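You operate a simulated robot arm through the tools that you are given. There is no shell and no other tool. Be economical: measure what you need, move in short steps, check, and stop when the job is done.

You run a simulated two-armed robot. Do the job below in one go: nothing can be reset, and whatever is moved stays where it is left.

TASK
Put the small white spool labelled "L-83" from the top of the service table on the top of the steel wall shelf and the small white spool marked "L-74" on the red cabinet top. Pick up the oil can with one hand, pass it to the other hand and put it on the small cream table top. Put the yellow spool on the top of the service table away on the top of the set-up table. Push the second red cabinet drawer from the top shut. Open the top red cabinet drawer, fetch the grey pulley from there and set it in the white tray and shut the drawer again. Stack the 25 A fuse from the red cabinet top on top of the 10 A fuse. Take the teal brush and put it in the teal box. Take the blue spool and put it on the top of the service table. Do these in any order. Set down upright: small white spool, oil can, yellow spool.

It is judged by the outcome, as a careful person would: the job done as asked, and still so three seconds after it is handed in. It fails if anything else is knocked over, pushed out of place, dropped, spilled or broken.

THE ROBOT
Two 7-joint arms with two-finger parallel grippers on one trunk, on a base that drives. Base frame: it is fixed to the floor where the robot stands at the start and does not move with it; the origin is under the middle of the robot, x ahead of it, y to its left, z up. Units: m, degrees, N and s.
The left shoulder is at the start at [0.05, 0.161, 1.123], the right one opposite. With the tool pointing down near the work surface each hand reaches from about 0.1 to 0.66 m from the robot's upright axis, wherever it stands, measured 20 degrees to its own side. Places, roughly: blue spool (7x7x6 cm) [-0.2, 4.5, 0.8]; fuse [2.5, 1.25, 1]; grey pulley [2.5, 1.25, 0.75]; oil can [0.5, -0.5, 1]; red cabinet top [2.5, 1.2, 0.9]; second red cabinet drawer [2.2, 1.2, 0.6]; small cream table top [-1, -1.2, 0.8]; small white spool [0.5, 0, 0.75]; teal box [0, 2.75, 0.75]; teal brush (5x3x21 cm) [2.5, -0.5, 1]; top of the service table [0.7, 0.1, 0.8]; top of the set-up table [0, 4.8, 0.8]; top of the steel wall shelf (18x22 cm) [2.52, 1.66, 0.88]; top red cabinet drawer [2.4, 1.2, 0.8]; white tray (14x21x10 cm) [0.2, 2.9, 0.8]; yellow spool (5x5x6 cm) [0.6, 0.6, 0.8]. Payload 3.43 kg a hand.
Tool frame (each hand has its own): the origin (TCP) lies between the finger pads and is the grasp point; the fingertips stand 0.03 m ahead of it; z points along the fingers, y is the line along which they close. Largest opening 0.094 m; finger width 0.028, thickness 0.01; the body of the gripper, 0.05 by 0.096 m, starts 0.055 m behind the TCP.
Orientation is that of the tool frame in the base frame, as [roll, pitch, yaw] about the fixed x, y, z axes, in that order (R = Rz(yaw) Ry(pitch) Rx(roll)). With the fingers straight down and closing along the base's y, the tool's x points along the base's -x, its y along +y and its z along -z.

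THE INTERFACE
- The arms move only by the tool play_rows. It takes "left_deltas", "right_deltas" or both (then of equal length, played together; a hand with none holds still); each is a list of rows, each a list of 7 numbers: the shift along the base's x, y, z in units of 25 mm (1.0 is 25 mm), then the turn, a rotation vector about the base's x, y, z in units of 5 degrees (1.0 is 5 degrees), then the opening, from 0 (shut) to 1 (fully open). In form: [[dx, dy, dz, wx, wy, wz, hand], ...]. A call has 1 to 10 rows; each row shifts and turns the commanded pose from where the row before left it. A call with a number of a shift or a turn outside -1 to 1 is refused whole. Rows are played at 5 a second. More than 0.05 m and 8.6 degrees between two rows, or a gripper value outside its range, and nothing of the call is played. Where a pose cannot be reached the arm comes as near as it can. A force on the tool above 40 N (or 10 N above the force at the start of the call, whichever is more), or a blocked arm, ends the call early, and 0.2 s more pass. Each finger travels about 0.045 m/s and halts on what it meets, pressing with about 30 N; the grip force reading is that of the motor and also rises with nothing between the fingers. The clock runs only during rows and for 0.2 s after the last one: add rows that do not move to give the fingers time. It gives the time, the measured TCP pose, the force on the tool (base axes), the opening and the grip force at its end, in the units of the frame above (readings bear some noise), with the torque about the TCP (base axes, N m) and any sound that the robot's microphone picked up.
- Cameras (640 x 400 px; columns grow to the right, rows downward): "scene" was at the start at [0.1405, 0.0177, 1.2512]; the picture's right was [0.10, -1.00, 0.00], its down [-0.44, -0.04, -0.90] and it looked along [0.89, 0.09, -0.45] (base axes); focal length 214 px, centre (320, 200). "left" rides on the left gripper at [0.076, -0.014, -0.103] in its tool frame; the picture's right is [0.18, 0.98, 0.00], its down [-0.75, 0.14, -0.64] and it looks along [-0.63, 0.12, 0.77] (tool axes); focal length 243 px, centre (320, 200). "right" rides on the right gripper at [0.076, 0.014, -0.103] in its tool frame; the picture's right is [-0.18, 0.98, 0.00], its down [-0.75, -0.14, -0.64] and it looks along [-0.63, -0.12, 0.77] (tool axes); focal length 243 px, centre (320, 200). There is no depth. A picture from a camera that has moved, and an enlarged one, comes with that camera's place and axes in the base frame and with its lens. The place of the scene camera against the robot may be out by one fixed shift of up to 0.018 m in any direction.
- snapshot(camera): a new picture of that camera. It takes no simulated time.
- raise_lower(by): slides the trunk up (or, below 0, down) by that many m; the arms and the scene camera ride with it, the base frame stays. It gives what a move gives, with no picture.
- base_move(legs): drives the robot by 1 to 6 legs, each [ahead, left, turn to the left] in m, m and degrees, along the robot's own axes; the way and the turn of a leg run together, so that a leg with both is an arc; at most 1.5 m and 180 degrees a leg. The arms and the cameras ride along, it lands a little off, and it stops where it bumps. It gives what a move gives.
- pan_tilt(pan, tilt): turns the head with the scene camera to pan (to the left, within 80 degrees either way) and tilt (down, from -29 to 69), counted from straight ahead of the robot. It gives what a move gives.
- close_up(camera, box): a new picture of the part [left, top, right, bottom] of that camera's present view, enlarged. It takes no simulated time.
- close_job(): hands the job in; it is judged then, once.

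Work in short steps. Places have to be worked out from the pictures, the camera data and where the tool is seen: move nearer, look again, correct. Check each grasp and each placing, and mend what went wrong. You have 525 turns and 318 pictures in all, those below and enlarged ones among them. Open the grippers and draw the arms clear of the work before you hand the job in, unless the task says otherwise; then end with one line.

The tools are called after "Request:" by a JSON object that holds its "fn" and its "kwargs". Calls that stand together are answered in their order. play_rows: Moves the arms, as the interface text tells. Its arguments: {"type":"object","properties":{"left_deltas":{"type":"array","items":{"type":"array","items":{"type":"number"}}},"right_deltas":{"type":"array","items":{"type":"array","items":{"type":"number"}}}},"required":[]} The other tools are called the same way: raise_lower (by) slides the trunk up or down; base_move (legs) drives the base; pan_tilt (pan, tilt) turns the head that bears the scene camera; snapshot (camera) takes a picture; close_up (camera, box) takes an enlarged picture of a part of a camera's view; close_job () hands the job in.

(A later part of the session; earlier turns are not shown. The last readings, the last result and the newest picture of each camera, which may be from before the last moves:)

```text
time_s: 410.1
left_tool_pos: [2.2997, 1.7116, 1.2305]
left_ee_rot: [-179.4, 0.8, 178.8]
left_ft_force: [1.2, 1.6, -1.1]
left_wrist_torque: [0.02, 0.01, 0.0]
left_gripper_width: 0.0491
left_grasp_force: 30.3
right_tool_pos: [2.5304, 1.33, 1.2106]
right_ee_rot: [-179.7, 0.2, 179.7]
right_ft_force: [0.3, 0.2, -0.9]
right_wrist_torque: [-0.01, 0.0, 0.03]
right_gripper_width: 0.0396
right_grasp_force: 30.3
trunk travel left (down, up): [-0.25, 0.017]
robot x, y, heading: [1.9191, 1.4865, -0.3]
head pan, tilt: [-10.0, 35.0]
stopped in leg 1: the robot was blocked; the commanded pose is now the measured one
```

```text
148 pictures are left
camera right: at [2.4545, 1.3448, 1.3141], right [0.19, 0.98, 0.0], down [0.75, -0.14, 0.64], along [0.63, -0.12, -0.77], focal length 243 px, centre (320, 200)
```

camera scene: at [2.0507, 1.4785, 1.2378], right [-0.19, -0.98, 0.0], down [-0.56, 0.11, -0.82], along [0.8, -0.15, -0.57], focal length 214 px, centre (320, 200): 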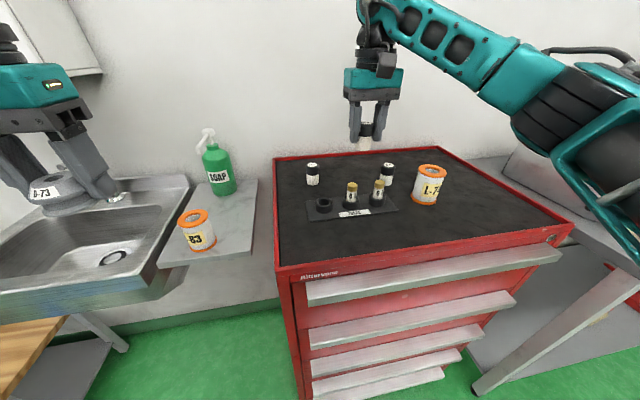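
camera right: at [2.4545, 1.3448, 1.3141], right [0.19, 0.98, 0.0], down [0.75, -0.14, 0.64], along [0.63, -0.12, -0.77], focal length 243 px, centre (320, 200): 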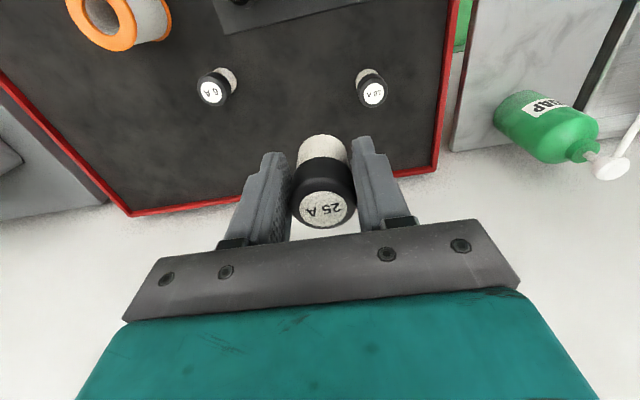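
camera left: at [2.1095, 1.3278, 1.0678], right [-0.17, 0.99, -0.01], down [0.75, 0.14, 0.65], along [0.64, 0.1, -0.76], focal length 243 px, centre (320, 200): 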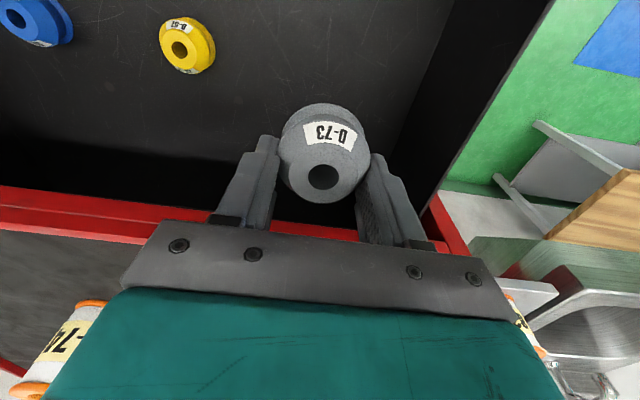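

The base touched the cabinet (back off 1 cm); the 10 A fuse is still at [2.556,1.390]. Move above it and down to z≈1.075.

Request:
{"fn": "base_move", "kwargs": {"legs": [[-0.01, 0, 0]]}}

Request:
{"fn": "play_rows", "kwargs": {"right_deltas": [[0.5, 0.6, 0, 0, 0, 0, 0.1], [0.5, 0.6, 0, 0, 0, 0, 0.1], [0.25, 0.6, -0.6, 0, 0, 0, 0.1], [0, 0.52, -0.8, 0, 0, 0, 0.1], [0, 0, -1, 0, 0, 0, 0.1], [0, 0, -1, 0, 0, 0, 0.1], [0, 0, -1, 0, 0, 0, 0.1], [0, 0, -1, 0, 0, 0, 0.1], [0, 0, 0, 0, 0, 0, 0.1]]}}

Request:
{"fn": "snapshot", "kwargs": {"camera": "right"}}

Request:
{"fn": "snapshot", "kwargs": {"camera": "scene"}}

```text
time_s: 410.8
left_tool_pos: [2.2907, 1.7119, 1.2304]
left_ee_rot: [-179.6, 0.9, 178.8]
left_ft_force: [0.3, 0.4, 0.2]
left_wrist_torque: [0.0, -0.02, 0.02]
left_gripper_width: 0.0488
left_grasp_force: 29.8
right_tool_pos: [2.5219, 1.3304, 1.211]
right_ee_rot: [-179.8, 0.2, 179.7]
right_ft_force: [-0.4, -0.2, -1.2]
right_wrist_torque: [0.02, 0.0, 0.02]
right_gripper_width: 0.0394
right_grasp_force: 29.9
trunk travel left (down, up): [-0.25, 0.017]
robot x, y, heading: [1.9057, 1.4867, -0.6]
head pan, tilt: [-10.0, 35.0]
```

```text
time_s: 412.8
left_tool_pos: [2.2904, 1.7137, 1.2302]
left_ee_rot: [-179.6, 0.7, 178.7]
left_ft_force: [0.1, -0.1, -0.3]
left_wrist_torque: [0.03, -0.02, -0.02]
left_gripper_width: 0.0489
left_grasp_force: 29.7
right_tool_pos: [2.5217, 1.362, 1.0728]
right_ee_rot: [-179.8, 0.2, 179.7]
right_ft_force: [0.2, 0.6, -0.1]
right_wrist_torque: [-0.01, 0.0, -0.02]
right_gripper_width: 0.0393
right_grasp_force: 30.0
right hand out of reach, approached as far as the arm can: row 1, 2, 3
trunk travel left (down, up): [-0.25, 0.017]
robot x, y, heading: [1.9066, 1.4878, -0.5]
head pan, tilt: [-10.0, 35.0]
```

```text
147 pictures are left
camera right: at [2.4447, 1.3765, 1.1748], right [0.19, 0.98, 0.0], down [0.75, -0.14, 0.64], along [0.63, -0.12, -0.77], focal length 243 px, centre (320, 200)
```

right: 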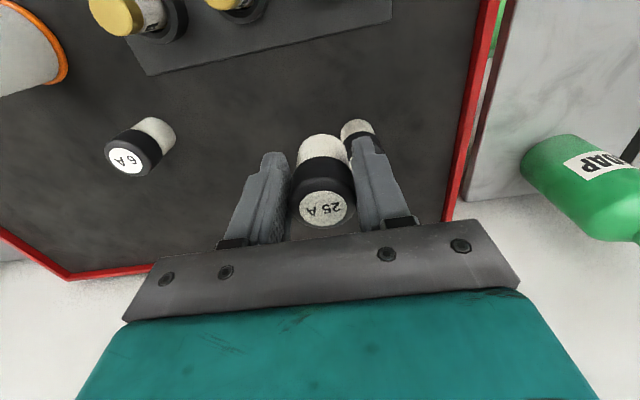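

```text
146 pictures are left
camera scene: at [2.0422, 1.4792, 1.3378], right [-0.18, -0.98, 0.0], down [-0.56, 0.1, -0.82], along [0.81, -0.15, -0.57], focal length 214 px, centre (320, 200)
```

scene: 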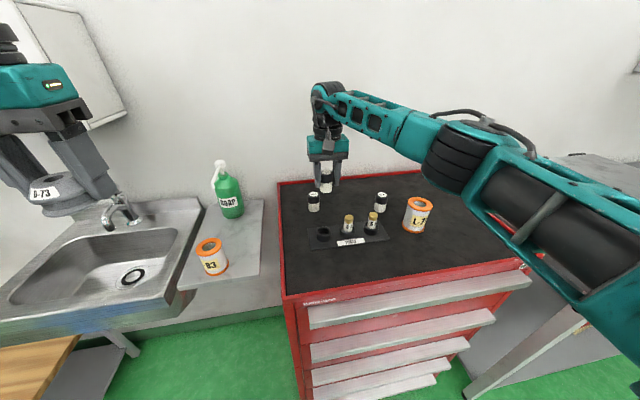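

Now lower, reach should be fine. Move the remaining 3 cm forward and left.

Request:
{"fn": "play_rows", "kwargs": {"right_deltas": [[0.4, 0.3, 0, 0, 0, 0, 0.1], [0.4, 0.4, 0, 0, 0, 0, 0.1], [0.38, 0.37, 0, 0, 0, 0, 0.1], [0, 0, 0, 0, 0, 0, 0.1]]}}

Request:
{"fn": "close_up", "kwargs": {"camera": "scene", "box": [280, 120, 400, 240]}}

Request:
{"fn": "snapshot", "kwargs": {"camera": "right"}}

```text
time_s: 413.8
left_tool_pos: [2.2901, 1.713, 1.2318]
left_ee_rot: [-179.5, 0.6, 178.8]
left_ft_force: [0.2, 0.6, -0.6]
left_wrist_torque: [0.02, 0.0, 0.01]
left_gripper_width: 0.0488
left_grasp_force: 29.7
right_tool_pos: [2.5403, 1.3782, 1.0731]
right_ee_rot: [-179.9, 0.1, 179.8]
right_ft_force: [0.2, -0.5, 0.1]
right_wrist_torque: [-0.04, -0.01, 0.0]
right_gripper_width: 0.0396
right_grasp_force: 30.4
right hand out of reach, approached as far as the arm can: row 2, 3
trunk travel left (down, up): [-0.25, 0.017]
robot x, y, heading: [1.9065, 1.4874, -0.5]
head pan, tilt: [-10.0, 35.0]
```

```text
3.33 times, centred on (340, 180) of scene
camera zoom: at [2.0423, 1.4793, 1.3378], right [-0.18, -0.98, 0.0], down [-0.56, 0.1, -0.82], along [0.81, -0.15, -0.57], focal length 715 px, centre (253, 267)
```

zoom: 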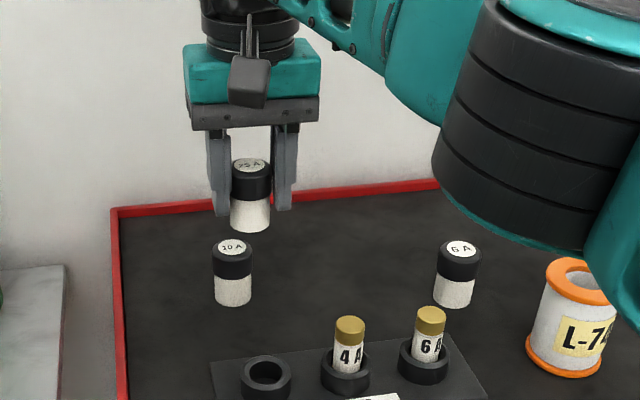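

```text
144 pictures are left
camera right: at [2.4629, 1.3934, 1.1755], right [0.19, 0.98, 0.0], down [0.75, -0.14, 0.64], along [0.63, -0.12, -0.77], focal length 243 px, centre (320, 200)
```

right: 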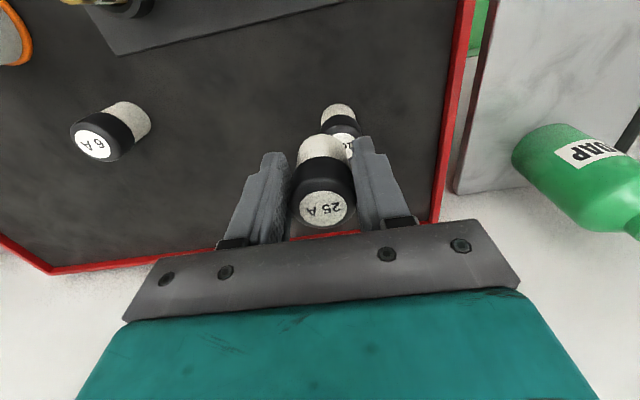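

Just short of reach by 1 cm; creep the base forward 1 cm (it touched only at 1.919) and complete the move.

Request:
{"fn": "base_move", "kwargs": {"legs": [[0.01, 0.005, 0]]}}

Request:
{"fn": "play_rows", "kwargs": {"right_deltas": [[0, 0.15, 0, 0, 0, 0, 0.1], [0, 0, 0, 0, 0, 0, 0.1]]}}

Request:
{"fn": "snapshot", "kwargs": {"camera": "right"}}

Request:
{"fn": "close_up", "kwargs": {"camera": "scene", "box": [280, 120, 400, 240]}}

```text
time_s: 414.6
left_tool_pos: [2.3009, 1.7178, 1.2304]
left_ee_rot: [-179.5, 0.7, 178.8]
left_ft_force: [0.9, -0.8, -1.0]
left_wrist_torque: [-0.03, 0.04, -0.02]
left_gripper_width: 0.049
left_grasp_force: 29.9
right_tool_pos: [2.5503, 1.3834, 1.072]
right_ee_rot: [-179.8, 0.0, 179.7]
right_ft_force: [-0.1, -0.7, -0.8]
right_wrist_torque: [0.0, -0.01, 0.01]
right_gripper_width: 0.0396
right_grasp_force: 29.8
trunk travel left (down, up): [-0.25, 0.017]
robot x, y, heading: [1.9145, 1.4889, -0.5]
head pan, tilt: [-10.0, 35.0]
```

```text
time_s: 415.2
left_tool_pos: [2.3004, 1.7169, 1.2314]
left_ee_rot: [-179.4, 0.7, 178.7]
left_ft_force: [-0.3, -1.1, -0.6]
left_wrist_torque: [0.01, -0.04, -0.02]
left_gripper_width: 0.0488
left_grasp_force: 30.3
right_tool_pos: [2.5502, 1.3865, 1.0728]
right_ee_rot: [-179.8, 0.1, 179.8]
right_ft_force: [-0.2, 0.8, -0.2]
right_wrist_torque: [0.0, 0.01, 0.0]
right_gripper_width: 0.0394
right_grasp_force: 30.2
trunk travel left (down, up): [-0.25, 0.017]
robot x, y, heading: [1.9218, 1.4909, -0.8]
head pan, tilt: [-10.0, 35.0]
```

```text
143 pictures are left
camera right: at [2.472, 1.4015, 1.1753], right [0.19, 0.98, 0.0], down [0.75, -0.14, 0.64], along [0.63, -0.12, -0.76], focal length 243 px, centre (320, 200)
```

right: 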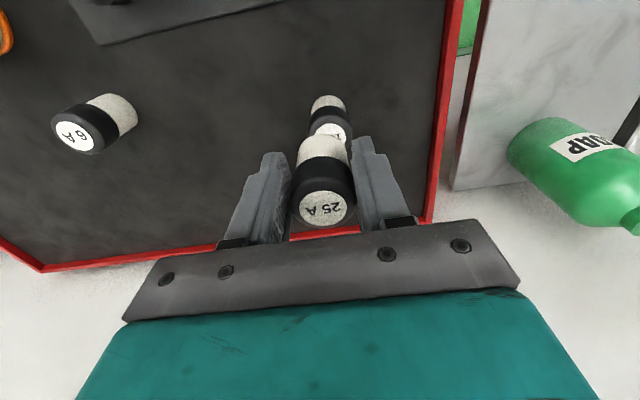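

```text
3.33 times, centred on (340, 180) of scene
camera zoom: at [2.0522, 1.4839, 1.3378], right [-0.18, -0.98, 0.0], down [-0.56, 0.1, -0.82], along [0.81, -0.15, -0.57], focal length 715 px, centre (253, 267)
```

zoom: 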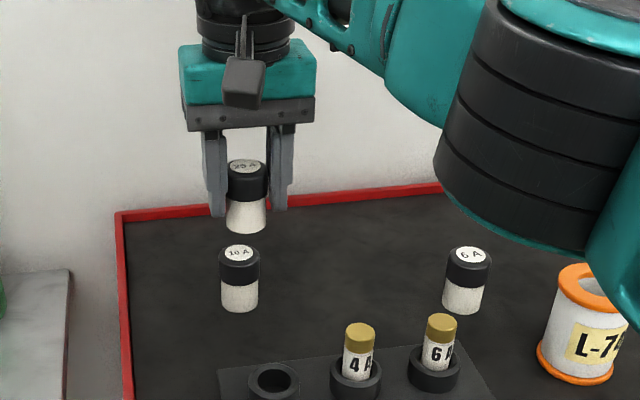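

From both cameras the 10 A fuse is ~6 mm further left than the held one. Shift +6 mm in y, then lower in small steps.

Request:
{"fn": "play_rows", "kwargs": {"right_deltas": [[0, 0.25, 0, 0, 0, 0, 0.1], [0, 0, -0.3, 0, 0, 0, 0.1], [0, 0, -0.2, 0, 0, 0, 0.1], [0, 0, -0.2, 0, 0, 0, 0.1], [0, 0, 0, 0, 0, 0, 0.1]]}}

Request:
{"fn": "close_up", "kwargs": {"camera": "scene", "box": [290, 140, 370, 220]}}

Request:
{"fn": "close_up", "kwargs": {"camera": "right", "box": [260, 60, 400, 240]}}

```text
time_s: 416.4
left_tool_pos: [2.3005, 1.7178, 1.2314]
left_ee_rot: [-179.5, 0.6, 178.8]
left_ft_force: [-0.1, 0.2, 0.1]
left_wrist_torque: [-0.03, 0.03, -0.03]
left_gripper_width: 0.0487
left_grasp_force: 29.9
right_tool_pos: [2.55, 1.3932, 1.0555]
right_ee_rot: [-179.7, 0.1, 179.7]
right_ft_force: [0.0, 0.4, -0.7]
right_wrist_torque: [-0.01, 0.0, 0.02]
right_gripper_width: 0.0396
right_grasp_force: 30.0
trunk travel left (down, up): [-0.25, 0.017]
robot x, y, heading: [1.9186, 1.4901, -0.2]
head pan, tilt: [-10.0, 35.0]
```

```text
5.00 times, centred on (330, 180) of scene
camera zoom: at [2.0522, 1.484, 1.3378], right [-0.18, -0.98, 0.0], down [-0.56, 0.1, -0.82], along [0.81, -0.15, -0.57], focal length 1072 px, centre (270, 300)
```

zoom: 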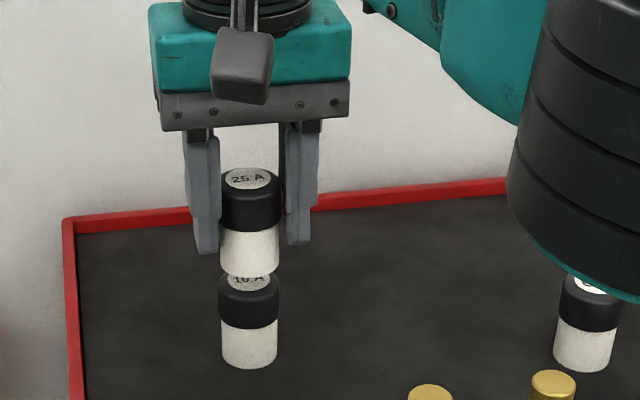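

```text
2.22 times, centred on (330, 150) of right
camera zoom: at [2.4722, 1.4073, 1.1578], right [0.19, 0.98, 0.0], down [0.75, -0.14, 0.64], along [0.63, -0.12, -0.77], focal length 539 px, centre (298, 311)
```

zoom: 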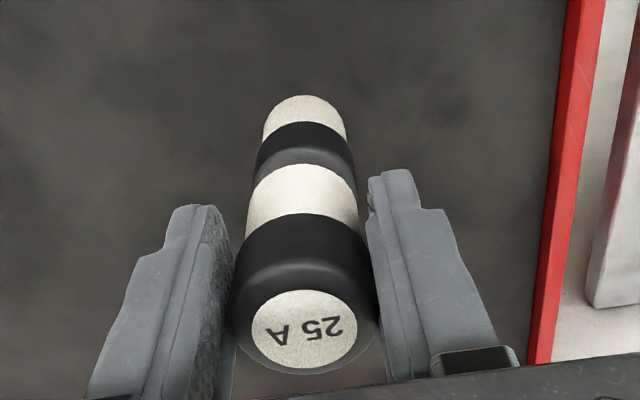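

Well aligned. Lower in 2.5 mm steps to contact.

Request:
{"fn": "play_rows", "kwargs": {"right_deltas": [[0, 0, -0.1, 0, 0, 0, 0.1], [0, 0, -0.1, 0, 0, 0, 0.1], [0, 0, -0.1, 0, 0, 0, 0.1], [0, 0, 0, 0, 0, 0, 0.1]]}}

Request:
{"fn": "close_up", "kwargs": {"camera": "scene", "box": [290, 140, 370, 220]}}

```text
time_s: 417.4
left_tool_pos: [2.3, 1.7179, 1.2311]
left_ee_rot: [-179.5, 0.8, 178.8]
left_ft_force: [0.4, 0.3, -0.1]
left_wrist_torque: [0.01, 0.01, -0.01]
left_gripper_width: 0.049
left_grasp_force: 30.2
right_tool_pos: [2.5505, 1.3928, 1.0462]
right_ee_rot: [-179.8, 0.1, 179.7]
right_ft_force: [0.4, 0.9, -1.4]
right_wrist_torque: [-0.01, 0.02, -0.01]
right_gripper_width: 0.0397
right_grasp_force: 29.3
trunk travel left (down, up): [-0.25, 0.017]
robot x, y, heading: [1.9155, 1.4918, -0.7]
head pan, tilt: [-10.0, 35.0]
```

```text
5.00 times, centred on (330, 180) of scene
camera zoom: at [2.0523, 1.4837, 1.3378], right [-0.18, -0.98, 0.0], down [-0.56, 0.1, -0.82], along [0.81, -0.15, -0.57], focal length 1072 px, centre (270, 300)
```

zoom: 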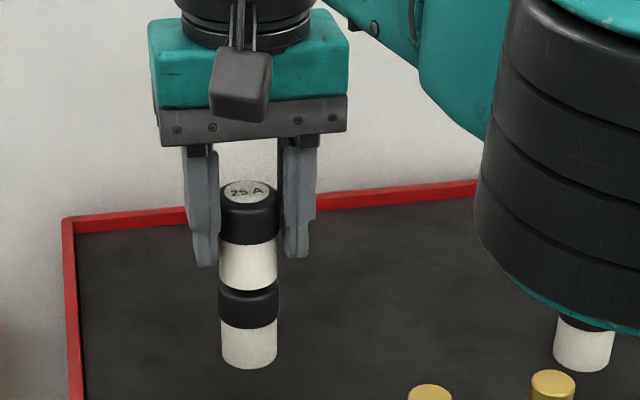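

Request:
{"fn": "play_rows", "kwargs": {"right_deltas": [[0, 0, -0.08, 0, 0, 0, 0.1], [0, 0, -0.08, 0, 0, 0, 0.1], [0, 0, 0, 0, 0, 0, 0.1]]}}

```text
time_s: 418.2
left_tool_pos: [2.3011, 1.7167, 1.2308]
left_ee_rot: [-179.6, 0.6, 178.9]
left_ft_force: [-0.2, 1.0, 0.4]
left_wrist_torque: [0.01, -0.02, -0.04]
left_gripper_width: 0.0491
left_grasp_force: 29.7
right_tool_pos: [2.5491, 1.3935, 1.0443]
right_ee_rot: [-179.8, 0.0, 179.7]
right_ft_force: [0.8, 0.8, -1.1]
right_wrist_torque: [-0.02, 0.02, -0.02]
right_gripper_width: 0.0393
right_grasp_force: 30.5
trunk travel left (down, up): [-0.25, 0.017]
robot x, y, heading: [1.9177, 1.4912, -0.8]
head pan, tilt: [-10.0, 35.0]
```

Request:
{"fn": "play_rows", "kwargs": {"right_deltas": [[0, 0, -0.1, 0, 0, 0, 0.1], [0, 0, -0.1, 0, 0, 0, 0.1], [0, 0, 0, 0, 0, 0, 0.1], [0, 0, 0, 0, 0, 0, 0.1]]}}

Request:
{"fn": "close_up", "kwargs": {"camera": "scene", "box": [290, 140, 370, 220]}}

```text
time_s: 419.2
left_tool_pos: [2.2991, 1.7175, 1.2322]
left_ee_rot: [-179.5, 0.8, 178.8]
left_ft_force: [0.4, -0.2, 0.1]
left_wrist_torque: [-0.01, -0.04, -0.01]
left_gripper_width: 0.049
left_grasp_force: 29.6
right_tool_pos: [2.5495, 1.3938, 1.0405]
right_ee_rot: [-179.7, 0.3, 179.6]
right_ft_force: [0.5, -0.9, 9.9]
right_wrist_torque: [0.01, -0.16, -0.02]
right_gripper_width: 0.0393
right_grasp_force: 29.7
trunk travel left (down, up): [-0.25, 0.017]
robot x, y, heading: [1.9134, 1.492, -0.6]
head pan, tilt: [-10.0, 35.0]
```

```text
5.00 times, centred on (330, 180) of scene
camera zoom: at [2.0512, 1.484, 1.338], right [-0.18, -0.98, 0.0], down [-0.56, 0.1, -0.82], along [0.81, -0.15, -0.57], focal length 1072 px, centre (270, 300)
```

zoom: 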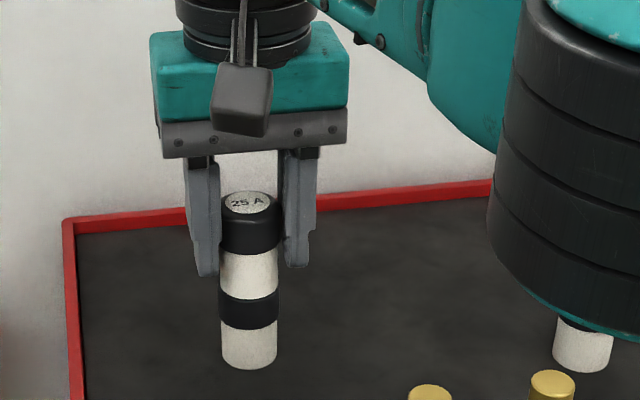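

Contact (10 N), stack aligned. Open gradually.

Request:
{"fn": "play_rows", "kwargs": {"right_deltas": [[0, 0, 0.04, 0, 0, 0, 0.42], [0, 0, 0, 0, 0, 0, 0.46], [0, 0, 0, 0, 0, 0, 0.5], [0, 0, 0, 0, 0, 0, 0.56], [0, 0, 0, 0, 0, 0, 0.64], [0, 0, 0, 0, 0, 0, 0.72], [0, 0, 0, 0, 0, 0, 0.8], [0, 0, 0, 0, 0, 0, 0.8]]}}

Request:
{"fn": "close_up", "kwargs": {"camera": "scene", "box": [290, 140, 370, 220]}}

```text
time_s: 421.0
left_tool_pos: [2.3002, 1.7177, 1.2307]
left_ee_rot: [-179.5, 0.8, 178.8]
left_ft_force: [-0.3, -0.7, -0.3]
left_wrist_torque: [0.0, 0.02, 0.0]
left_gripper_width: 0.0491
left_grasp_force: 30.1
right_tool_pos: [2.5498, 1.3931, 1.0398]
right_ee_rot: [-179.8, 0.1, 179.7]
right_ft_force: [0.7, -0.1, 0.0]
right_wrist_torque: [0.01, -0.02, 0.02]
right_gripper_width: 0.0751
right_grasp_force: 0.0
trunk travel left (down, up): [-0.25, 0.017]
robot x, y, heading: [1.9169, 1.4891, -0.5]
head pan, tilt: [-10.0, 35.0]
```

```text
5.00 times, centred on (330, 180) of scene
camera zoom: at [2.0522, 1.484, 1.3378], right [-0.18, -0.98, 0.0], down [-0.56, 0.1, -0.82], along [0.81, -0.15, -0.57], focal length 1072 px, centre (270, 300)
```

zoom: 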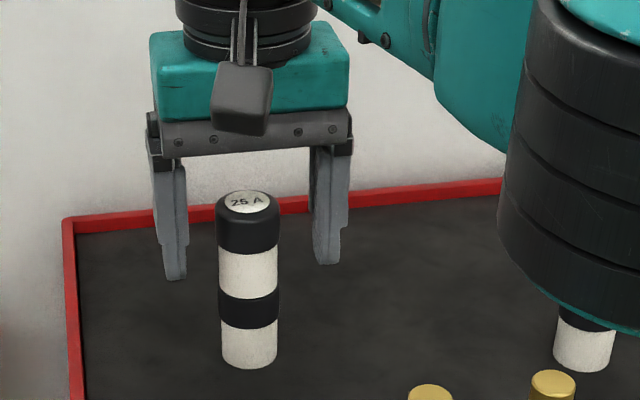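

The stack stands. Withdraw: up slightly, then back and up.

Request:
{"fn": "play_rows", "kwargs": {"right_deltas": [[0, 0, 0.6, 0, 0, 0, 0.8], [0, 0, 0.6, 0, 0, 0, 0.8], [-0.2, 0, 0.8, 0, 0, 0, 0.8], [-0.4, 0, 0.8, 0, 0, 0, 0.8], [-0.8, 0, 0.8, 0, 0, 0, 0.8], [-1, 0, 0.8, 0, 0, 0, 0.8], [-1, 0, 0, 0, 0, 0, 0.8], [-1, 0, 0, 0, 0, 0, 0.8], [-1, 0, 0, 0, 0, 0, 0.8], [-1, 0, 0, 0, 0, 0, 0.8]]}}

Request:
{"fn": "base_move", "kwargs": {"legs": [[-0.4, 0, 0], [0, -0.6, 0]]}}

Request:
{"fn": "raise_lower", "kwargs": {"by": -0.1}}

Request:
{"fn": "pan_tilt", "kwargs": {"pan": -20, "tilt": 30}}

Request:
{"fn": "snapshot", "kwargs": {"camera": "scene"}}

```text
time_s: 423.2
left_tool_pos: [2.3002, 1.7174, 1.2317]
left_ee_rot: [-179.6, 0.9, 178.8]
left_ft_force: [-0.1, -0.4, -0.5]
left_wrist_torque: [0.03, -0.02, 0.02]
left_gripper_width: 0.0488
left_grasp_force: 29.9
right_tool_pos: [2.3907, 1.3917, 1.1496]
right_ee_rot: [-179.8, 0.1, 179.7]
right_ft_force: [-0.5, 0.6, -0.7]
right_wrist_torque: [0.03, -0.02, -0.04]
right_gripper_width: 0.0754
right_grasp_force: 0.0
trunk travel left (down, up): [-0.25, 0.017]
robot x, y, heading: [1.9174, 1.4922, -0.6]
head pan, tilt: [-10.0, 35.0]
```

```text
time_s: 431.2
left_tool_pos: [1.8914, 1.1009, 1.2303]
left_ee_rot: [-179.5, 0.7, 179.1]
left_ft_force: [-0.4, -0.9, -0.6]
left_wrist_torque: [-0.01, 0.0, 0.01]
left_gripper_width: 0.0487
left_grasp_force: 29.9
right_tool_pos: [1.9836, 0.7761, 1.1499]
right_ee_rot: [-179.8, 0.1, -179.9]
right_ft_force: [-0.6, 0.0, 0.6]
right_wrist_torque: [-0.03, -0.01, -0.01]
right_gripper_width: 0.0754
right_grasp_force: 0.2
trunk travel left (down, up): [-0.25, 0.017]
robot x, y, heading: [1.5058, 0.8716, -0.4]
head pan, tilt: [-10.0, 35.0]
```

```text
time_s: 432.5
left_tool_pos: [1.8918, 1.1014, 1.1316]
left_ee_rot: [-179.6, 0.8, 179.1]
left_ft_force: [0.1, -0.2, -0.8]
left_wrist_torque: [0.01, 0.02, 0.03]
left_gripper_width: 0.0487
left_grasp_force: 30.3
right_tool_pos: [1.9856, 0.7765, 1.0505]
right_ee_rot: [-179.8, 0.1, -179.9]
right_ft_force: [-0.1, -0.8, 0.1]
right_wrist_torque: [0.01, 0.01, 0.01]
right_gripper_width: 0.0752
right_grasp_force: 0.0
trunk travel left (down, up): [-0.15, 0.117]
robot x, y, heading: [1.507, 0.8729, 0.2]
head pan, tilt: [-10.0, 35.0]
```

```text
time_s: 433.3
left_tool_pos: [1.8914, 1.1011, 1.1305]
left_ee_rot: [-179.6, 0.7, 179.1]
left_ft_force: [-0.1, 0.0, -0.3]
left_wrist_torque: [0.04, -0.04, 0.02]
left_gripper_width: 0.0489
left_grasp_force: 29.9
right_tool_pos: [1.9843, 0.7753, 1.0497]
right_ee_rot: [-179.7, 0.1, -179.8]
right_ft_force: [0.3, -0.9, -0.3]
right_wrist_torque: [-0.01, -0.01, -0.03]
right_gripper_width: 0.0752
right_grasp_force: 0.1
trunk travel left (down, up): [-0.15, 0.117]
robot x, y, heading: [1.5114, 0.8752, 0.1]
head pan, tilt: [-20.0, 30.0]
```

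```text
136 pictures are left
camera scene: at [1.643, 0.8513, 1.2455], right [-0.34, -0.94, 0.0], down [-0.47, 0.17, -0.87], along [0.81, -0.3, -0.5], focal length 214 px, centre (320, 200)
```

scene: 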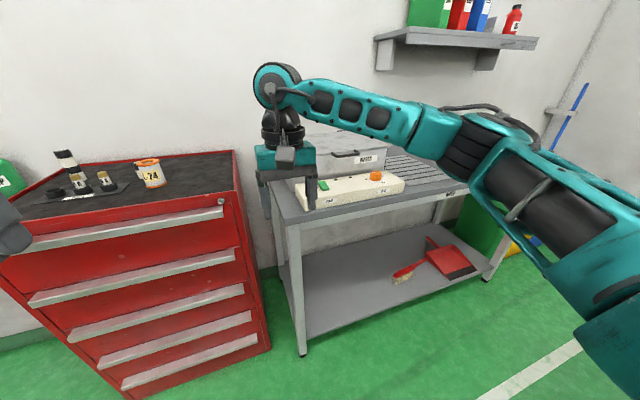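

The fuse stack stands. Drive right along the wash bench toward the teal brush.

Request:
{"fn": "base_move", "kwargs": {"legs": [[0, -0.95, 0]]}}

Request:
{"fn": "pan_tilt", "kwargs": {"pan": -15, "tilt": 25}}

Request:
{"fn": "snapshot", "kwargs": {"camera": "scene"}}

```text
time_s: 441.8
left_tool_pos: [1.8788, 0.1472, 1.1321]
left_ee_rot: [-179.4, 0.7, 176.7]
left_ft_force: [0.6, -0.2, -0.7]
left_wrist_torque: [0.03, -0.01, -0.02]
left_gripper_width: 0.0484
left_grasp_force: 30.4
right_tool_pos: [1.9591, -0.1812, 1.0489]
right_ee_rot: [-179.8, 0.1, 177.8]
right_ft_force: [-0.4, 0.1, -0.2]
right_wrist_torque: [0.01, -0.01, -0.01]
right_gripper_width: 0.0752
right_grasp_force: 0.0
trunk travel left (down, up): [-0.15, 0.117]
robot x, y, heading: [1.4889, -0.0664, -2.6]
head pan, tilt: [-20.0, 30.0]
```

```text
time_s: 442.5
left_tool_pos: [1.8793, 0.1471, 1.1309]
left_ee_rot: [-179.5, 0.7, 176.7]
left_ft_force: [0.8, -0.2, -1.3]
left_wrist_torque: [-0.01, -0.01, 0.03]
left_gripper_width: 0.0489
left_grasp_force: 29.8
right_tool_pos: [1.9585, -0.1817, 1.0507]
right_ee_rot: [-179.8, 0.1, 177.7]
right_ft_force: [-0.1, 0.3, 0.7]
right_wrist_torque: [-0.01, 0.03, -0.02]
right_gripper_width: 0.0754
right_grasp_force: 0.0
trunk travel left (down, up): [-0.15, 0.117]
robot x, y, heading: [1.4888, -0.0613, -2.4]
head pan, tilt: [-15.0, 25.0]
```

```text
135 pictures are left
camera scene: at [1.6241, -0.0851, 1.2535], right [-0.3, -0.95, 0.0], down [-0.4, 0.13, -0.91], along [0.86, -0.27, -0.42], focal length 214 px, centre (320, 200)
```

scene: 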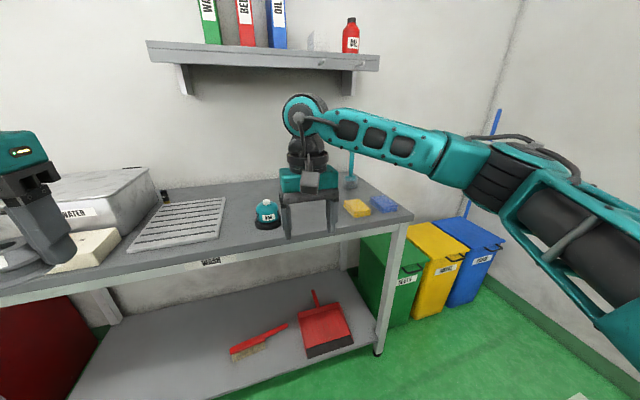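

Request:
{"fn": "base_move", "kwargs": {"legs": [[0, -0.25, 2.4]]}}

Request:
{"fn": "pan_tilt", "kwargs": {"pan": 0, "tilt": 22}}

Request:
{"fn": "snapshot", "kwargs": {"camera": "scene"}}

Request:
{"fn": "snapshot", "kwargs": {"camera": "right"}}

```text
time_s: 445.4
left_tool_pos: [1.8632, -0.0928, 1.1312]
left_ee_rot: [-179.6, 0.7, 179.4]
left_ft_force: [0.8, 0.1, -1.0]
left_wrist_torque: [0.0, -0.01, 0.02]
left_gripper_width: 0.0488
left_grasp_force: 29.7
right_tool_pos: [1.9572, -0.4188, 1.0503]
right_ee_rot: [-179.7, 0.1, -179.8]
right_ft_force: [0.7, 0.4, 0.2]
right_wrist_torque: [0.0, -0.03, -0.01]
right_gripper_width: 0.0754
right_grasp_force: 0.1
trunk travel left (down, up): [-0.15, 0.117]
robot x, y, heading: [1.4821, -0.3232, 0.3]
head pan, tilt: [-15.0, 25.0]
```

```text
time_s: 446.1
left_tool_pos: [1.8632, -0.0933, 1.1308]
left_ee_rot: [-179.5, 0.8, 179.4]
left_ft_force: [-0.3, 0.3, -0.4]
left_wrist_torque: [-0.02, -0.02, 0.0]
left_gripper_width: 0.0489
left_grasp_force: 30.3
right_tool_pos: [1.9575, -0.4182, 1.0501]
right_ee_rot: [-179.8, 0.1, -179.7]
right_ft_force: [-0.3, -0.2, 0.0]
right_wrist_torque: [-0.02, 0.01, -0.01]
right_gripper_width: 0.075
right_grasp_force: 0.0
trunk travel left (down, up): [-0.15, 0.117]
robot x, y, heading: [1.4797, -0.3244, 0.2]
head pan, tilt: [0.0, 22.0]
```

```text
134 pictures are left
camera scene: at [1.6236, -0.3143, 1.2584], right [0.0, -1.0, 0.0], down [-0.37, 0.0, -0.93], along [0.93, 0.0, -0.37], focal length 214 px, centre (320, 200)
```

scene: 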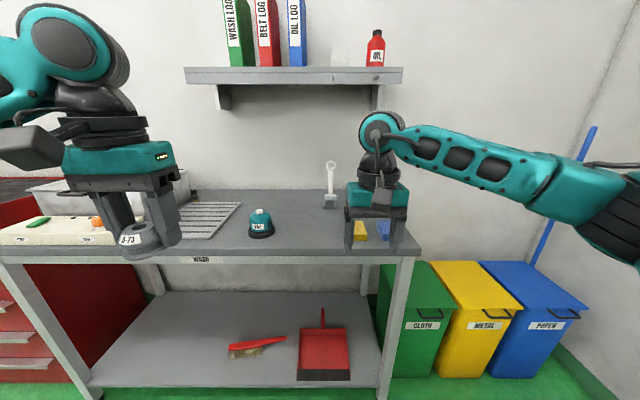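

```text
133 pictures are left
camera right: at [1.8805, -0.4044, 1.1524], right [0.18, 0.98, 0.0], down [0.75, -0.13, 0.64], along [0.63, -0.12, -0.77], focal length 243 px, centre (320, 200)
```

right: 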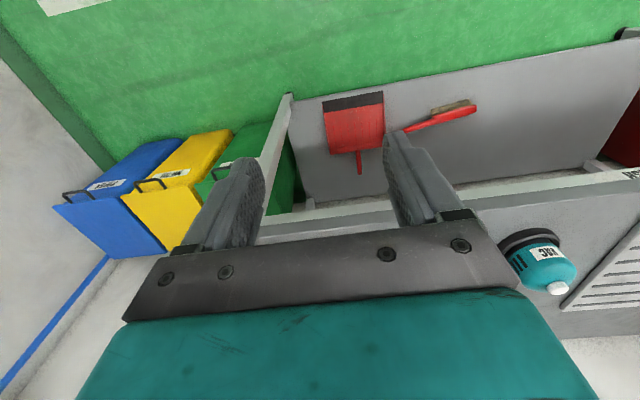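

Shift the right hand right to see the teal brush.

Request:
{"fn": "play_rows", "kwargs": {"right_deltas": [[-0.5, -1, 0, 0, 0, 0, 0.8], [-0.5, -1, 0, 0, 0, 0, 0.8], [-0.5, -1, 0, 0, 0, 0, 0.8], [-0.5, -1, 0, 0, 0, 0, 0.8], [0, -1, 0, 0, 0, 0, 0.8]]}}

Request:
{"fn": "close_up", "kwargs": {"camera": "scene", "box": [240, 140, 480, 280]}}

```text
time_s: 447.4
left_tool_pos: [1.8632, -0.0937, 1.131]
left_ee_rot: [-179.4, 0.7, 179.4]
left_ft_force: [-0.1, -0.7, -1.4]
left_wrist_torque: [0.03, 0.01, 0.01]
left_gripper_width: 0.0486
left_grasp_force: 30.3
right_tool_pos: [1.91, -0.5413, 1.0505]
right_ee_rot: [-179.7, 0.1, -179.7]
right_ft_force: [0.0, 0.4, -0.8]
right_wrist_torque: [0.01, 0.0, 0.03]
right_gripper_width: 0.0751
right_grasp_force: 0.1
trunk travel left (down, up): [-0.15, 0.117]
robot x, y, heading: [1.4841, -0.3231, 0.1]
head pan, tilt: [0.0, 22.0]
```

```text
2.67 times, centred on (360, 210) of scene
camera zoom: at [1.6236, -0.3145, 1.2584], right [0.0, -1.0, 0.0], down [-0.37, 0.0, -0.93], along [0.93, 0.0, -0.37], focal length 572 px, centre (213, 173)
```

zoom: 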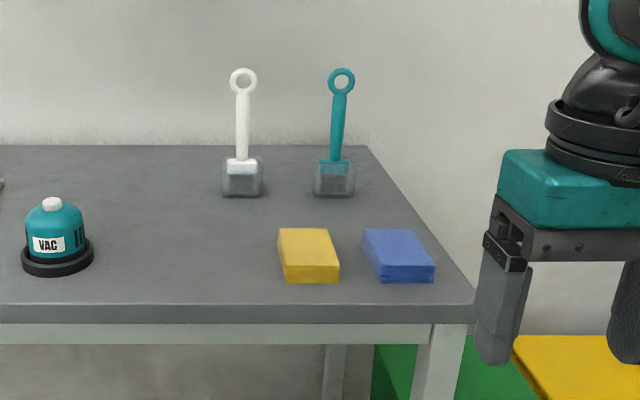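

The teal brush stands in a clear cup at ≈[2.51,-0.52], ring top ~z 1.08. I pitch the right hand 45° forward (extends reach), then drive closer.

Request:
{"fn": "play_rows", "kwargs": {"right_deltas": [[0, 0.1, 0, 0, -1, 0, 0.8], [0, 0.1, 0, 0, -1, 0, 0.8], [0, 0.1, 0, 0, -1, 0, 0.8], [0, 0.1, 0, 0, -1, 0, 0.8], [0, 0.1, 0, 0, -1, 0, 0.8], [0, 0.1, 0, 0, -1, 0, 0.8], [0, 0.1, 0, 0, -1, 0, 0.8], [0, 0.1, 0, 0, -1, 0, 0.8], [0, 0, 0, 0, -1, 0, 0.8]]}}

Request:
{"fn": "base_move", "kwargs": {"legs": [[0.34, 0, 0]]}}

Request:
{"fn": "snapshot", "kwargs": {"camera": "right"}}

Request:
{"fn": "snapshot", "kwargs": {"camera": "scene"}}

```text
time_s: 449.4
left_tool_pos: [1.8621, -0.0936, 1.1305]
left_ee_rot: [-179.5, 0.6, 179.3]
left_ft_force: [-0.2, 0.5, -1.2]
left_wrist_torque: [0.03, 0.01, -0.01]
left_gripper_width: 0.0488
left_grasp_force: 30.4
right_tool_pos: [1.9073, -0.5238, 1.0502]
right_ee_rot: [-179.5, 45.1, -179.7]
right_ft_force: [0.1, -0.1, -0.1]
right_wrist_torque: [0.01, -0.02, 0.01]
right_gripper_width: 0.0754
right_grasp_force: 0.1
trunk travel left (down, up): [-0.15, 0.117]
robot x, y, heading: [1.4798, -0.3232, 0.3]
head pan, tilt: [0.0, 22.0]
```

```text
time_s: 451.6
left_tool_pos: [2.2067, -0.0937, 1.1304]
left_ee_rot: [-179.6, 0.7, 179.4]
left_ft_force: [0.6, -0.3, -1.3]
left_wrist_torque: [-0.01, -0.02, -0.03]
left_gripper_width: 0.0487
left_grasp_force: 30.0
right_tool_pos: [2.2505, -0.5236, 1.0495]
right_ee_rot: [-179.4, 45.0, -179.6]
right_ft_force: [0.8, -0.6, -0.7]
right_wrist_torque: [0.04, -0.03, 0.03]
right_gripper_width: 0.0751
right_grasp_force: 0.0
trunk travel left (down, up): [-0.15, 0.117]
robot x, y, heading: [1.8278, -0.3209, -0.0]
head pan, tilt: [0.0, 22.0]
```

```text
131 pictures are left
camera right: at [2.1231, -0.5091, 1.0682], right [0.13, 0.98, 0.12], down [0.08, -0.13, 0.99], along [0.99, -0.12, -0.09], focal length 243 px, centre (320, 200)
```

right: 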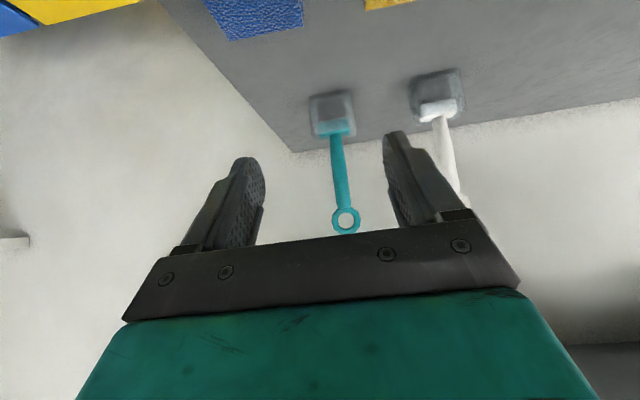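

```text
130 pictures are left
camera scene: at [1.9672, -0.3139, 1.2583], right [0.0, -1.0, 0.0], down [-0.38, 0.0, -0.93], along [0.93, 0.0, -0.38], focal length 214 px, centre (320, 200)
```

scene: 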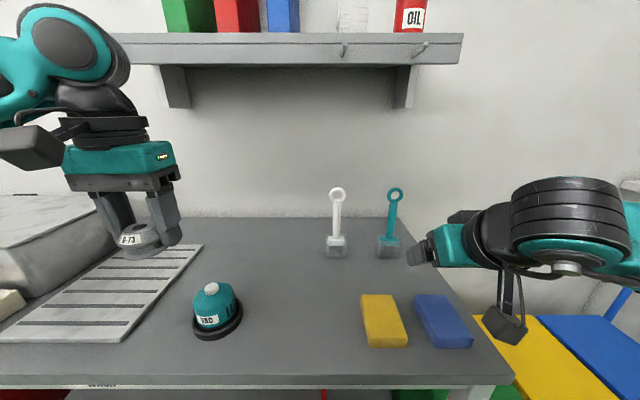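

Brush handle at ≈[2.503,-0.5195], ring at z≈1.06. Advance the open hand around the handle at z≈0.995.

Request:
{"fn": "play_rows", "kwargs": {"right_deltas": [[1, 0.05, -0.2, 0, 0, 0, 0.8], [1, 0.05, -0.2, 0, 0, 0, 0.8], [1, 0.05, -0.3, 0, 0, 0, 0.8], [1, 0, -0.3, 0, 0, 0, 0.8], [1, 0, -0.3, 0, 0, 0, 0.8], [1, 0, -0.3, 0, 0, 0, 0.8], [1, 0, -0.3, 0, 0, 0, 0.8], [1, 0, -0.3, 0, 0, 0, 0.8]]}}

Request:
{"fn": "snapshot", "kwargs": {"camera": "right"}}

Request:
{"fn": "snapshot", "kwargs": {"camera": "scene"}}

```text
time_s: 453.4
left_tool_pos: [2.2066, -0.094, 1.1308]
left_ee_rot: [-179.5, 0.7, 179.3]
left_ft_force: [0.1, -0.5, -0.8]
left_wrist_torque: [-0.02, 0.01, 0.03]
left_gripper_width: 0.0488
left_grasp_force: 30.2
right_tool_pos: [2.4522, -0.5177, 0.9957]
right_ee_rot: [-179.6, 45.2, -179.6]
right_ft_force: [-0.4, -0.1, 0.8]
right_wrist_torque: [0.0, -0.01, -0.01]
right_gripper_width: 0.0751
right_grasp_force: 0.1
trunk travel left (down, up): [-0.15, 0.117]
robot x, y, heading: [1.8213, -0.3233, 0.2]
head pan, tilt: [0.0, 22.0]
```

```text
129 pictures are left
camera right: at [2.325, -0.5034, 1.0136], right [0.13, 0.98, 0.12], down [0.08, -0.13, 0.99], along [0.99, -0.12, -0.09], focal length 243 px, centre (320, 200)
```

right: 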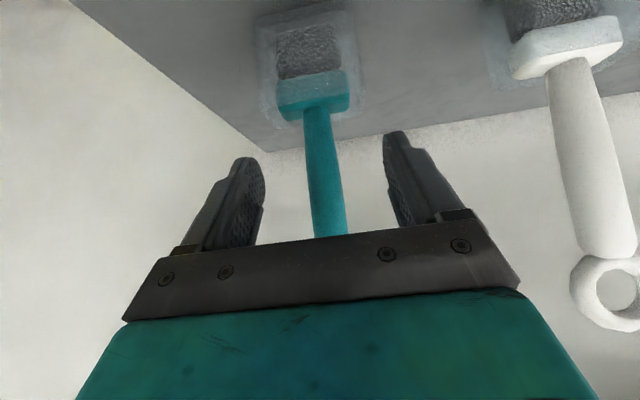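

```text
128 pictures are left
camera scene: at [1.967, -0.3138, 1.2583], right [0.0, -1.0, 0.0], down [-0.38, 0.0, -0.93], along [0.93, 0.0, -0.38], focal length 214 px, centre (320, 200)
```

scene: 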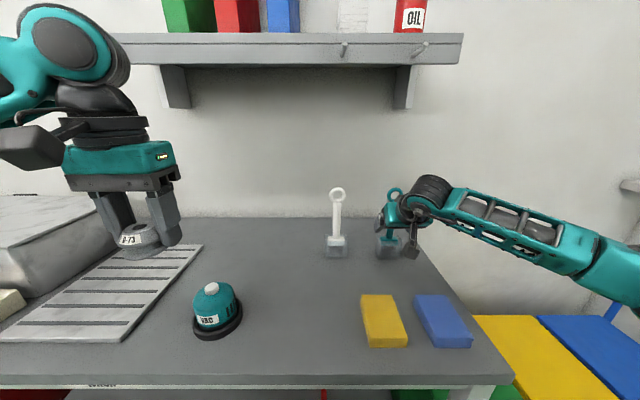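

Request:
{"fn": "play_rows", "kwargs": {"right_deltas": [[0.7, -0.12, 0, 0, 0, 0, 0.8], [0.7, 0, 0, 0, 0, 0, 0.8], [0.6, 0, 0, 0, 0, 0, 0.8], [0, 0, 0, 0, 0, 0, 0.05], [0, 0, 0, 0, 0, 0, 0.05], [0, 0, 0, 0, 0, 0, 0.05], [0, 0, 0, 0, 0, 0, 0.05], [0, 0, 0, 0, 0, 0, 0.05], [0, 0, 0, 0, 0, 0, 0.05]]}}

Request:
{"fn": "snapshot", "kwargs": {"camera": "right"}}

```text
time_s: 455.4
left_tool_pos: [2.2062, -0.0933, 1.1315]
left_ee_rot: [-179.5, 0.7, 179.3]
left_ft_force: [-0.2, 0.0, -0.6]
left_wrist_torque: [-0.01, 0.0, 0.04]
left_gripper_width: 0.0488
left_grasp_force: 29.7
right_tool_pos: [2.499, -0.5227, 0.9922]
right_ee_rot: [-179.5, 45.1, -179.7]
right_ft_force: [0.4, 1.0, 1.6]
right_wrist_torque: [0.09, -0.04, -0.02]
right_gripper_width: 0.0252
right_grasp_force: 29.9
trunk travel left (down, up): [-0.15, 0.117]
robot x, y, heading: [1.8267, -0.3219, 0.1]
head pan, tilt: [0.0, 22.0]
```

```text
127 pictures are left
camera right: at [2.3719, -0.508, 1.0126], right [0.13, 0.98, 0.12], down [0.08, -0.13, 0.99], along [0.99, -0.12, -0.09], focal length 243 px, centre (320, 200)
```

right: 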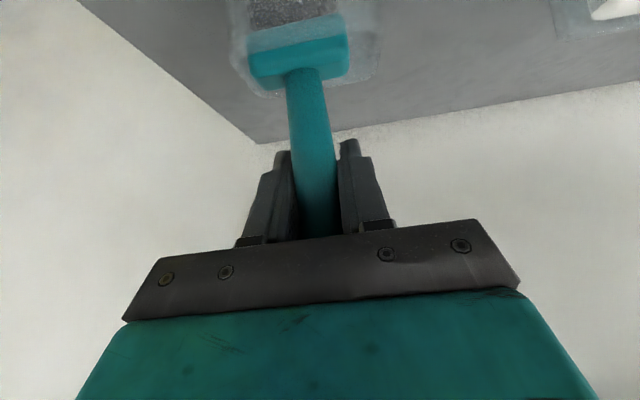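

Handle gripped (25 mm). Lift straight up out of the cup.

Request:
{"fn": "play_rows", "kwargs": {"right_deltas": [[0, 0, 0.4, 0, 0, 0, 0.05], [0, 0, 0.7, 0, 0, 0, 0.05], [0, 0, 0.8, 0, 0, 0, 0.05], [0, 0, 0.8, 0, 0, 0, 0.05], [0, 0, 0.8, 0, 0, 0, 0.05], [0, 0, 0.8, 0, 0, 0, 0.05]]}}

Request:
{"fn": "snapshot", "kwargs": {"camera": "scene"}}

```text
time_s: 456.8
left_tool_pos: [2.2059, -0.0937, 1.1307]
left_ee_rot: [-179.5, 0.7, 179.3]
left_ft_force: [0.0, 0.2, -0.6]
left_wrist_torque: [0.0, -0.05, -0.01]
left_gripper_width: 0.0488
left_grasp_force: 30.5
right_tool_pos: [2.5006, -0.5219, 1.1024]
right_ee_rot: [-179.4, 45.0, -179.6]
right_ft_force: [0.5, 0.3, -1.0]
right_wrist_torque: [0.03, 0.02, 0.04]
right_gripper_width: 0.0249
right_grasp_force: 29.5
trunk travel left (down, up): [-0.15, 0.117]
robot x, y, heading: [1.823, -0.3187, -0.2]
head pan, tilt: [0.0, 22.0]
```

```text
126 pictures are left
camera scene: at [1.9667, -0.3137, 1.2584], right [0.0, -1.0, 0.0], down [-0.37, 0.0, -0.93], along [0.93, 0.0, -0.37], focal length 214 px, centre (320, 200)
```

scene: 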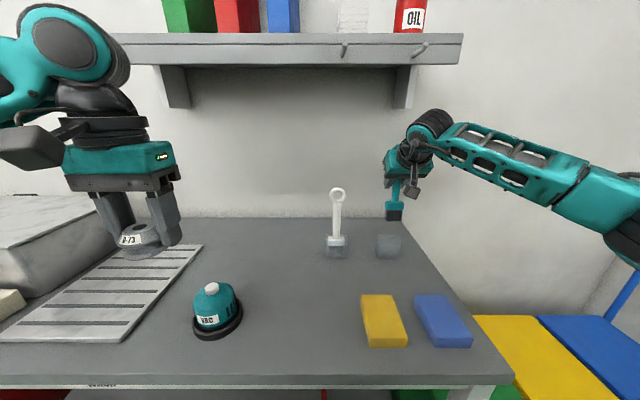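

Brush is out, the cup stayed. Retract the arm, back off, and drive left toward the far workstation.

Request:
{"fn": "play_rows", "kwargs": {"right_deltas": [[-1, 0, 0.2, 0, 0, 0, 0.05], [-1, 0, 0.2, 0, 0, 0, 0.05], [-1, 0, 0.2, 0, 0, 0, 0.05], [-1, 0, 0.2, 0, 0, 0, 0.05], [-1, 0, 0, 0, 0, 0, 0.05], [-1, 0, 0, 0, 0, 0, 0.05], [-1, 0.2, 0, 0, 0, 0, 0.05], [-1, 0.2, 0, 0, 0, 0, 0.05], [-1, 0.2, 0, 0, 0, 0, 0.05]]}}

Request:
{"fn": "base_move", "kwargs": {"legs": [[-0.3, 0, 0], [0, 1.4, 0], [0, 1.2, 0]]}}

Request:
{"fn": "pan_tilt", "kwargs": {"pan": 60, "tilt": 20}}

Request:
{"fn": "snapshot", "kwargs": {"camera": "scene"}}

```text
time_s: 458.8
left_tool_pos: [2.2062, -0.0932, 1.1307]
left_ee_rot: [-179.5, 0.8, 179.2]
left_ft_force: [0.1, -0.6, 0.1]
left_wrist_torque: [0.0, -0.01, -0.04]
left_gripper_width: 0.0489
left_grasp_force: 29.8
right_tool_pos: [2.2748, -0.5078, 1.1233]
right_ee_rot: [-179.5, 45.0, -179.6]
right_ft_force: [0.0, -0.4, -0.6]
right_wrist_torque: [-0.04, -0.02, 0.01]
right_gripper_width: 0.0253
right_grasp_force: 29.8
trunk travel left (down, up): [-0.15, 0.117]
robot x, y, heading: [1.8256, -0.326, 0.1]
head pan, tilt: [0.0, 22.0]
```

```text
time_s: 483.3
left_tool_pos: [1.9246, 2.5068, 1.132]
left_ee_rot: [-179.5, 0.7, 179.3]
left_ft_force: [-0.2, 0.7, -0.5]
left_wrist_torque: [-0.03, -0.01, 0.01]
left_gripper_width: 0.0488
left_grasp_force: 30.1
right_tool_pos: [1.9935, 2.0934, 1.1222]
right_ee_rot: [-179.4, 45.1, -179.4]
right_ft_force: [-0.5, 0.1, -0.4]
right_wrist_torque: [-0.01, 0.02, -0.04]
right_gripper_width: 0.0255
right_grasp_force: 29.5
trunk travel left (down, up): [-0.15, 0.117]
robot x, y, heading: [1.5431, 2.2767, 0.4]
head pan, tilt: [0.0, 22.0]
```

```text
time_s: 484.6
left_tool_pos: [1.9243, 2.5079, 1.1301]
left_ee_rot: [-179.6, 0.7, 179.3]
left_ft_force: [-0.4, 0.1, -0.8]
left_wrist_torque: [0.0, 0.02, -0.01]
left_gripper_width: 0.0485
left_grasp_force: 29.8
right_tool_pos: [1.9928, 2.0927, 1.1211]
right_ee_rot: [-179.3, 45.0, -179.6]
right_ft_force: [-0.2, 0.3, 0.1]
right_wrist_torque: [0.03, 0.0, 0.02]
right_gripper_width: 0.0251
right_grasp_force: 30.7
trunk travel left (down, up): [-0.15, 0.117]
robot x, y, heading: [1.5414, 2.2764, 0.2]
head pan, tilt: [60.0, 20.0]
```

```text
125 pictures are left
camera scene: at [1.6386, 2.3669, 1.2616], right [0.87, -0.5, 0.0], down [-0.17, -0.3, -0.94], along [0.47, 0.81, -0.34], focal length 214 px, centre (320, 200)
```

scene: 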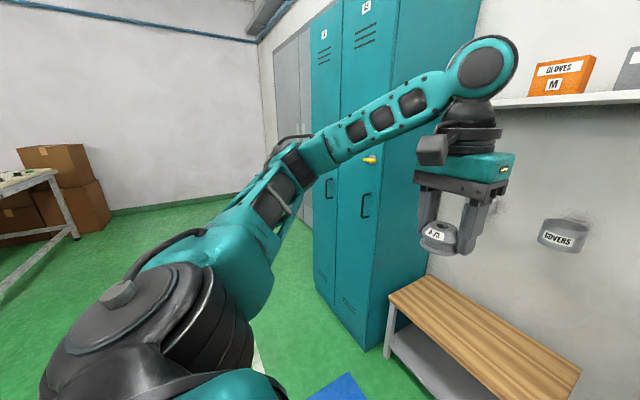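

Turn around to face the workstation (−x).

Request:
{"fn": "base_move", "kwargs": {"legs": [[-0.1, 0, 0], [0, 0, 90], [0, 0, 90]]}}

Request:
{"fn": "pan_tilt", "kwargs": {"pan": 0, "tilt": 20}}

Request:
{"fn": "snapshot", "kwargs": {"camera": "scene"}}

```text
time_s: 493.3
left_tool_pos: [1.0578, 2.0579, 1.1305]
left_ee_rot: [-179.5, 0.7, -2.3]
left_ft_force: [-0.5, 0.1, -0.1]
left_wrist_torque: [-0.02, 0.01, -0.01]
left_gripper_width: 0.0485
left_grasp_force: 30.3
right_tool_pos: [1.0008, 2.4739, 1.1223]
right_ee_rot: [-179.4, 45.0, -1.1]
right_ft_force: [1.0, -0.2, -1.6]
right_wrist_torque: [0.03, 0.02, 0.02]
right_gripper_width: 0.0256
right_grasp_force: 29.5
trunk travel left (down, up): [-0.15, 0.117]
robot x, y, heading: [1.448, 2.2755, 178.7]
head pan, tilt: [60.0, 20.0]
```

```text
time_s: 494.6
left_tool_pos: [1.0565, 2.0596, 1.1324]
left_ee_rot: [-179.5, 0.7, -2.4]
left_ft_force: [-0.2, -0.4, -0.8]
left_wrist_torque: [0.03, 0.01, -0.01]
left_gripper_width: 0.0487
left_grasp_force: 30.0
right_tool_pos: [1.0001, 2.4748, 1.1207]
right_ee_rot: [-179.4, 45.0, -1.1]
right_ft_force: [-0.3, 0.8, -0.6]
right_wrist_torque: [-0.03, 0.02, 0.0]
right_gripper_width: 0.0254
right_grasp_force: 30.0
trunk travel left (down, up): [-0.15, 0.117]
robot x, y, heading: [1.4442, 2.2784, 178.3]
head pan, tilt: [0.0, 20.0]
```

```text
124 pictures are left
camera scene: at [1.3208, 2.2896, 1.2616], right [0.03, 1.0, 0.0], down [0.34, -0.01, -0.94], along [-0.94, 0.03, -0.34], focal length 214 px, centre (320, 200)
```

scene: 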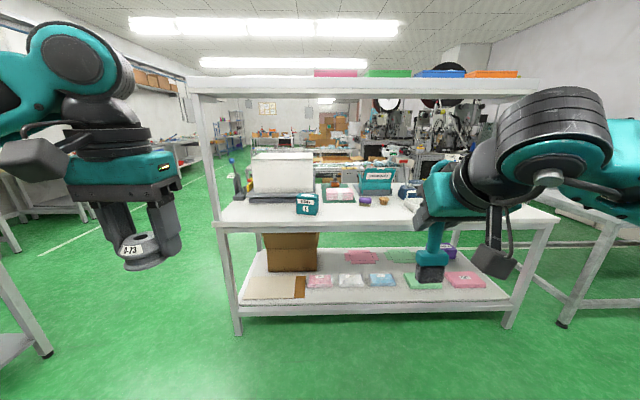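

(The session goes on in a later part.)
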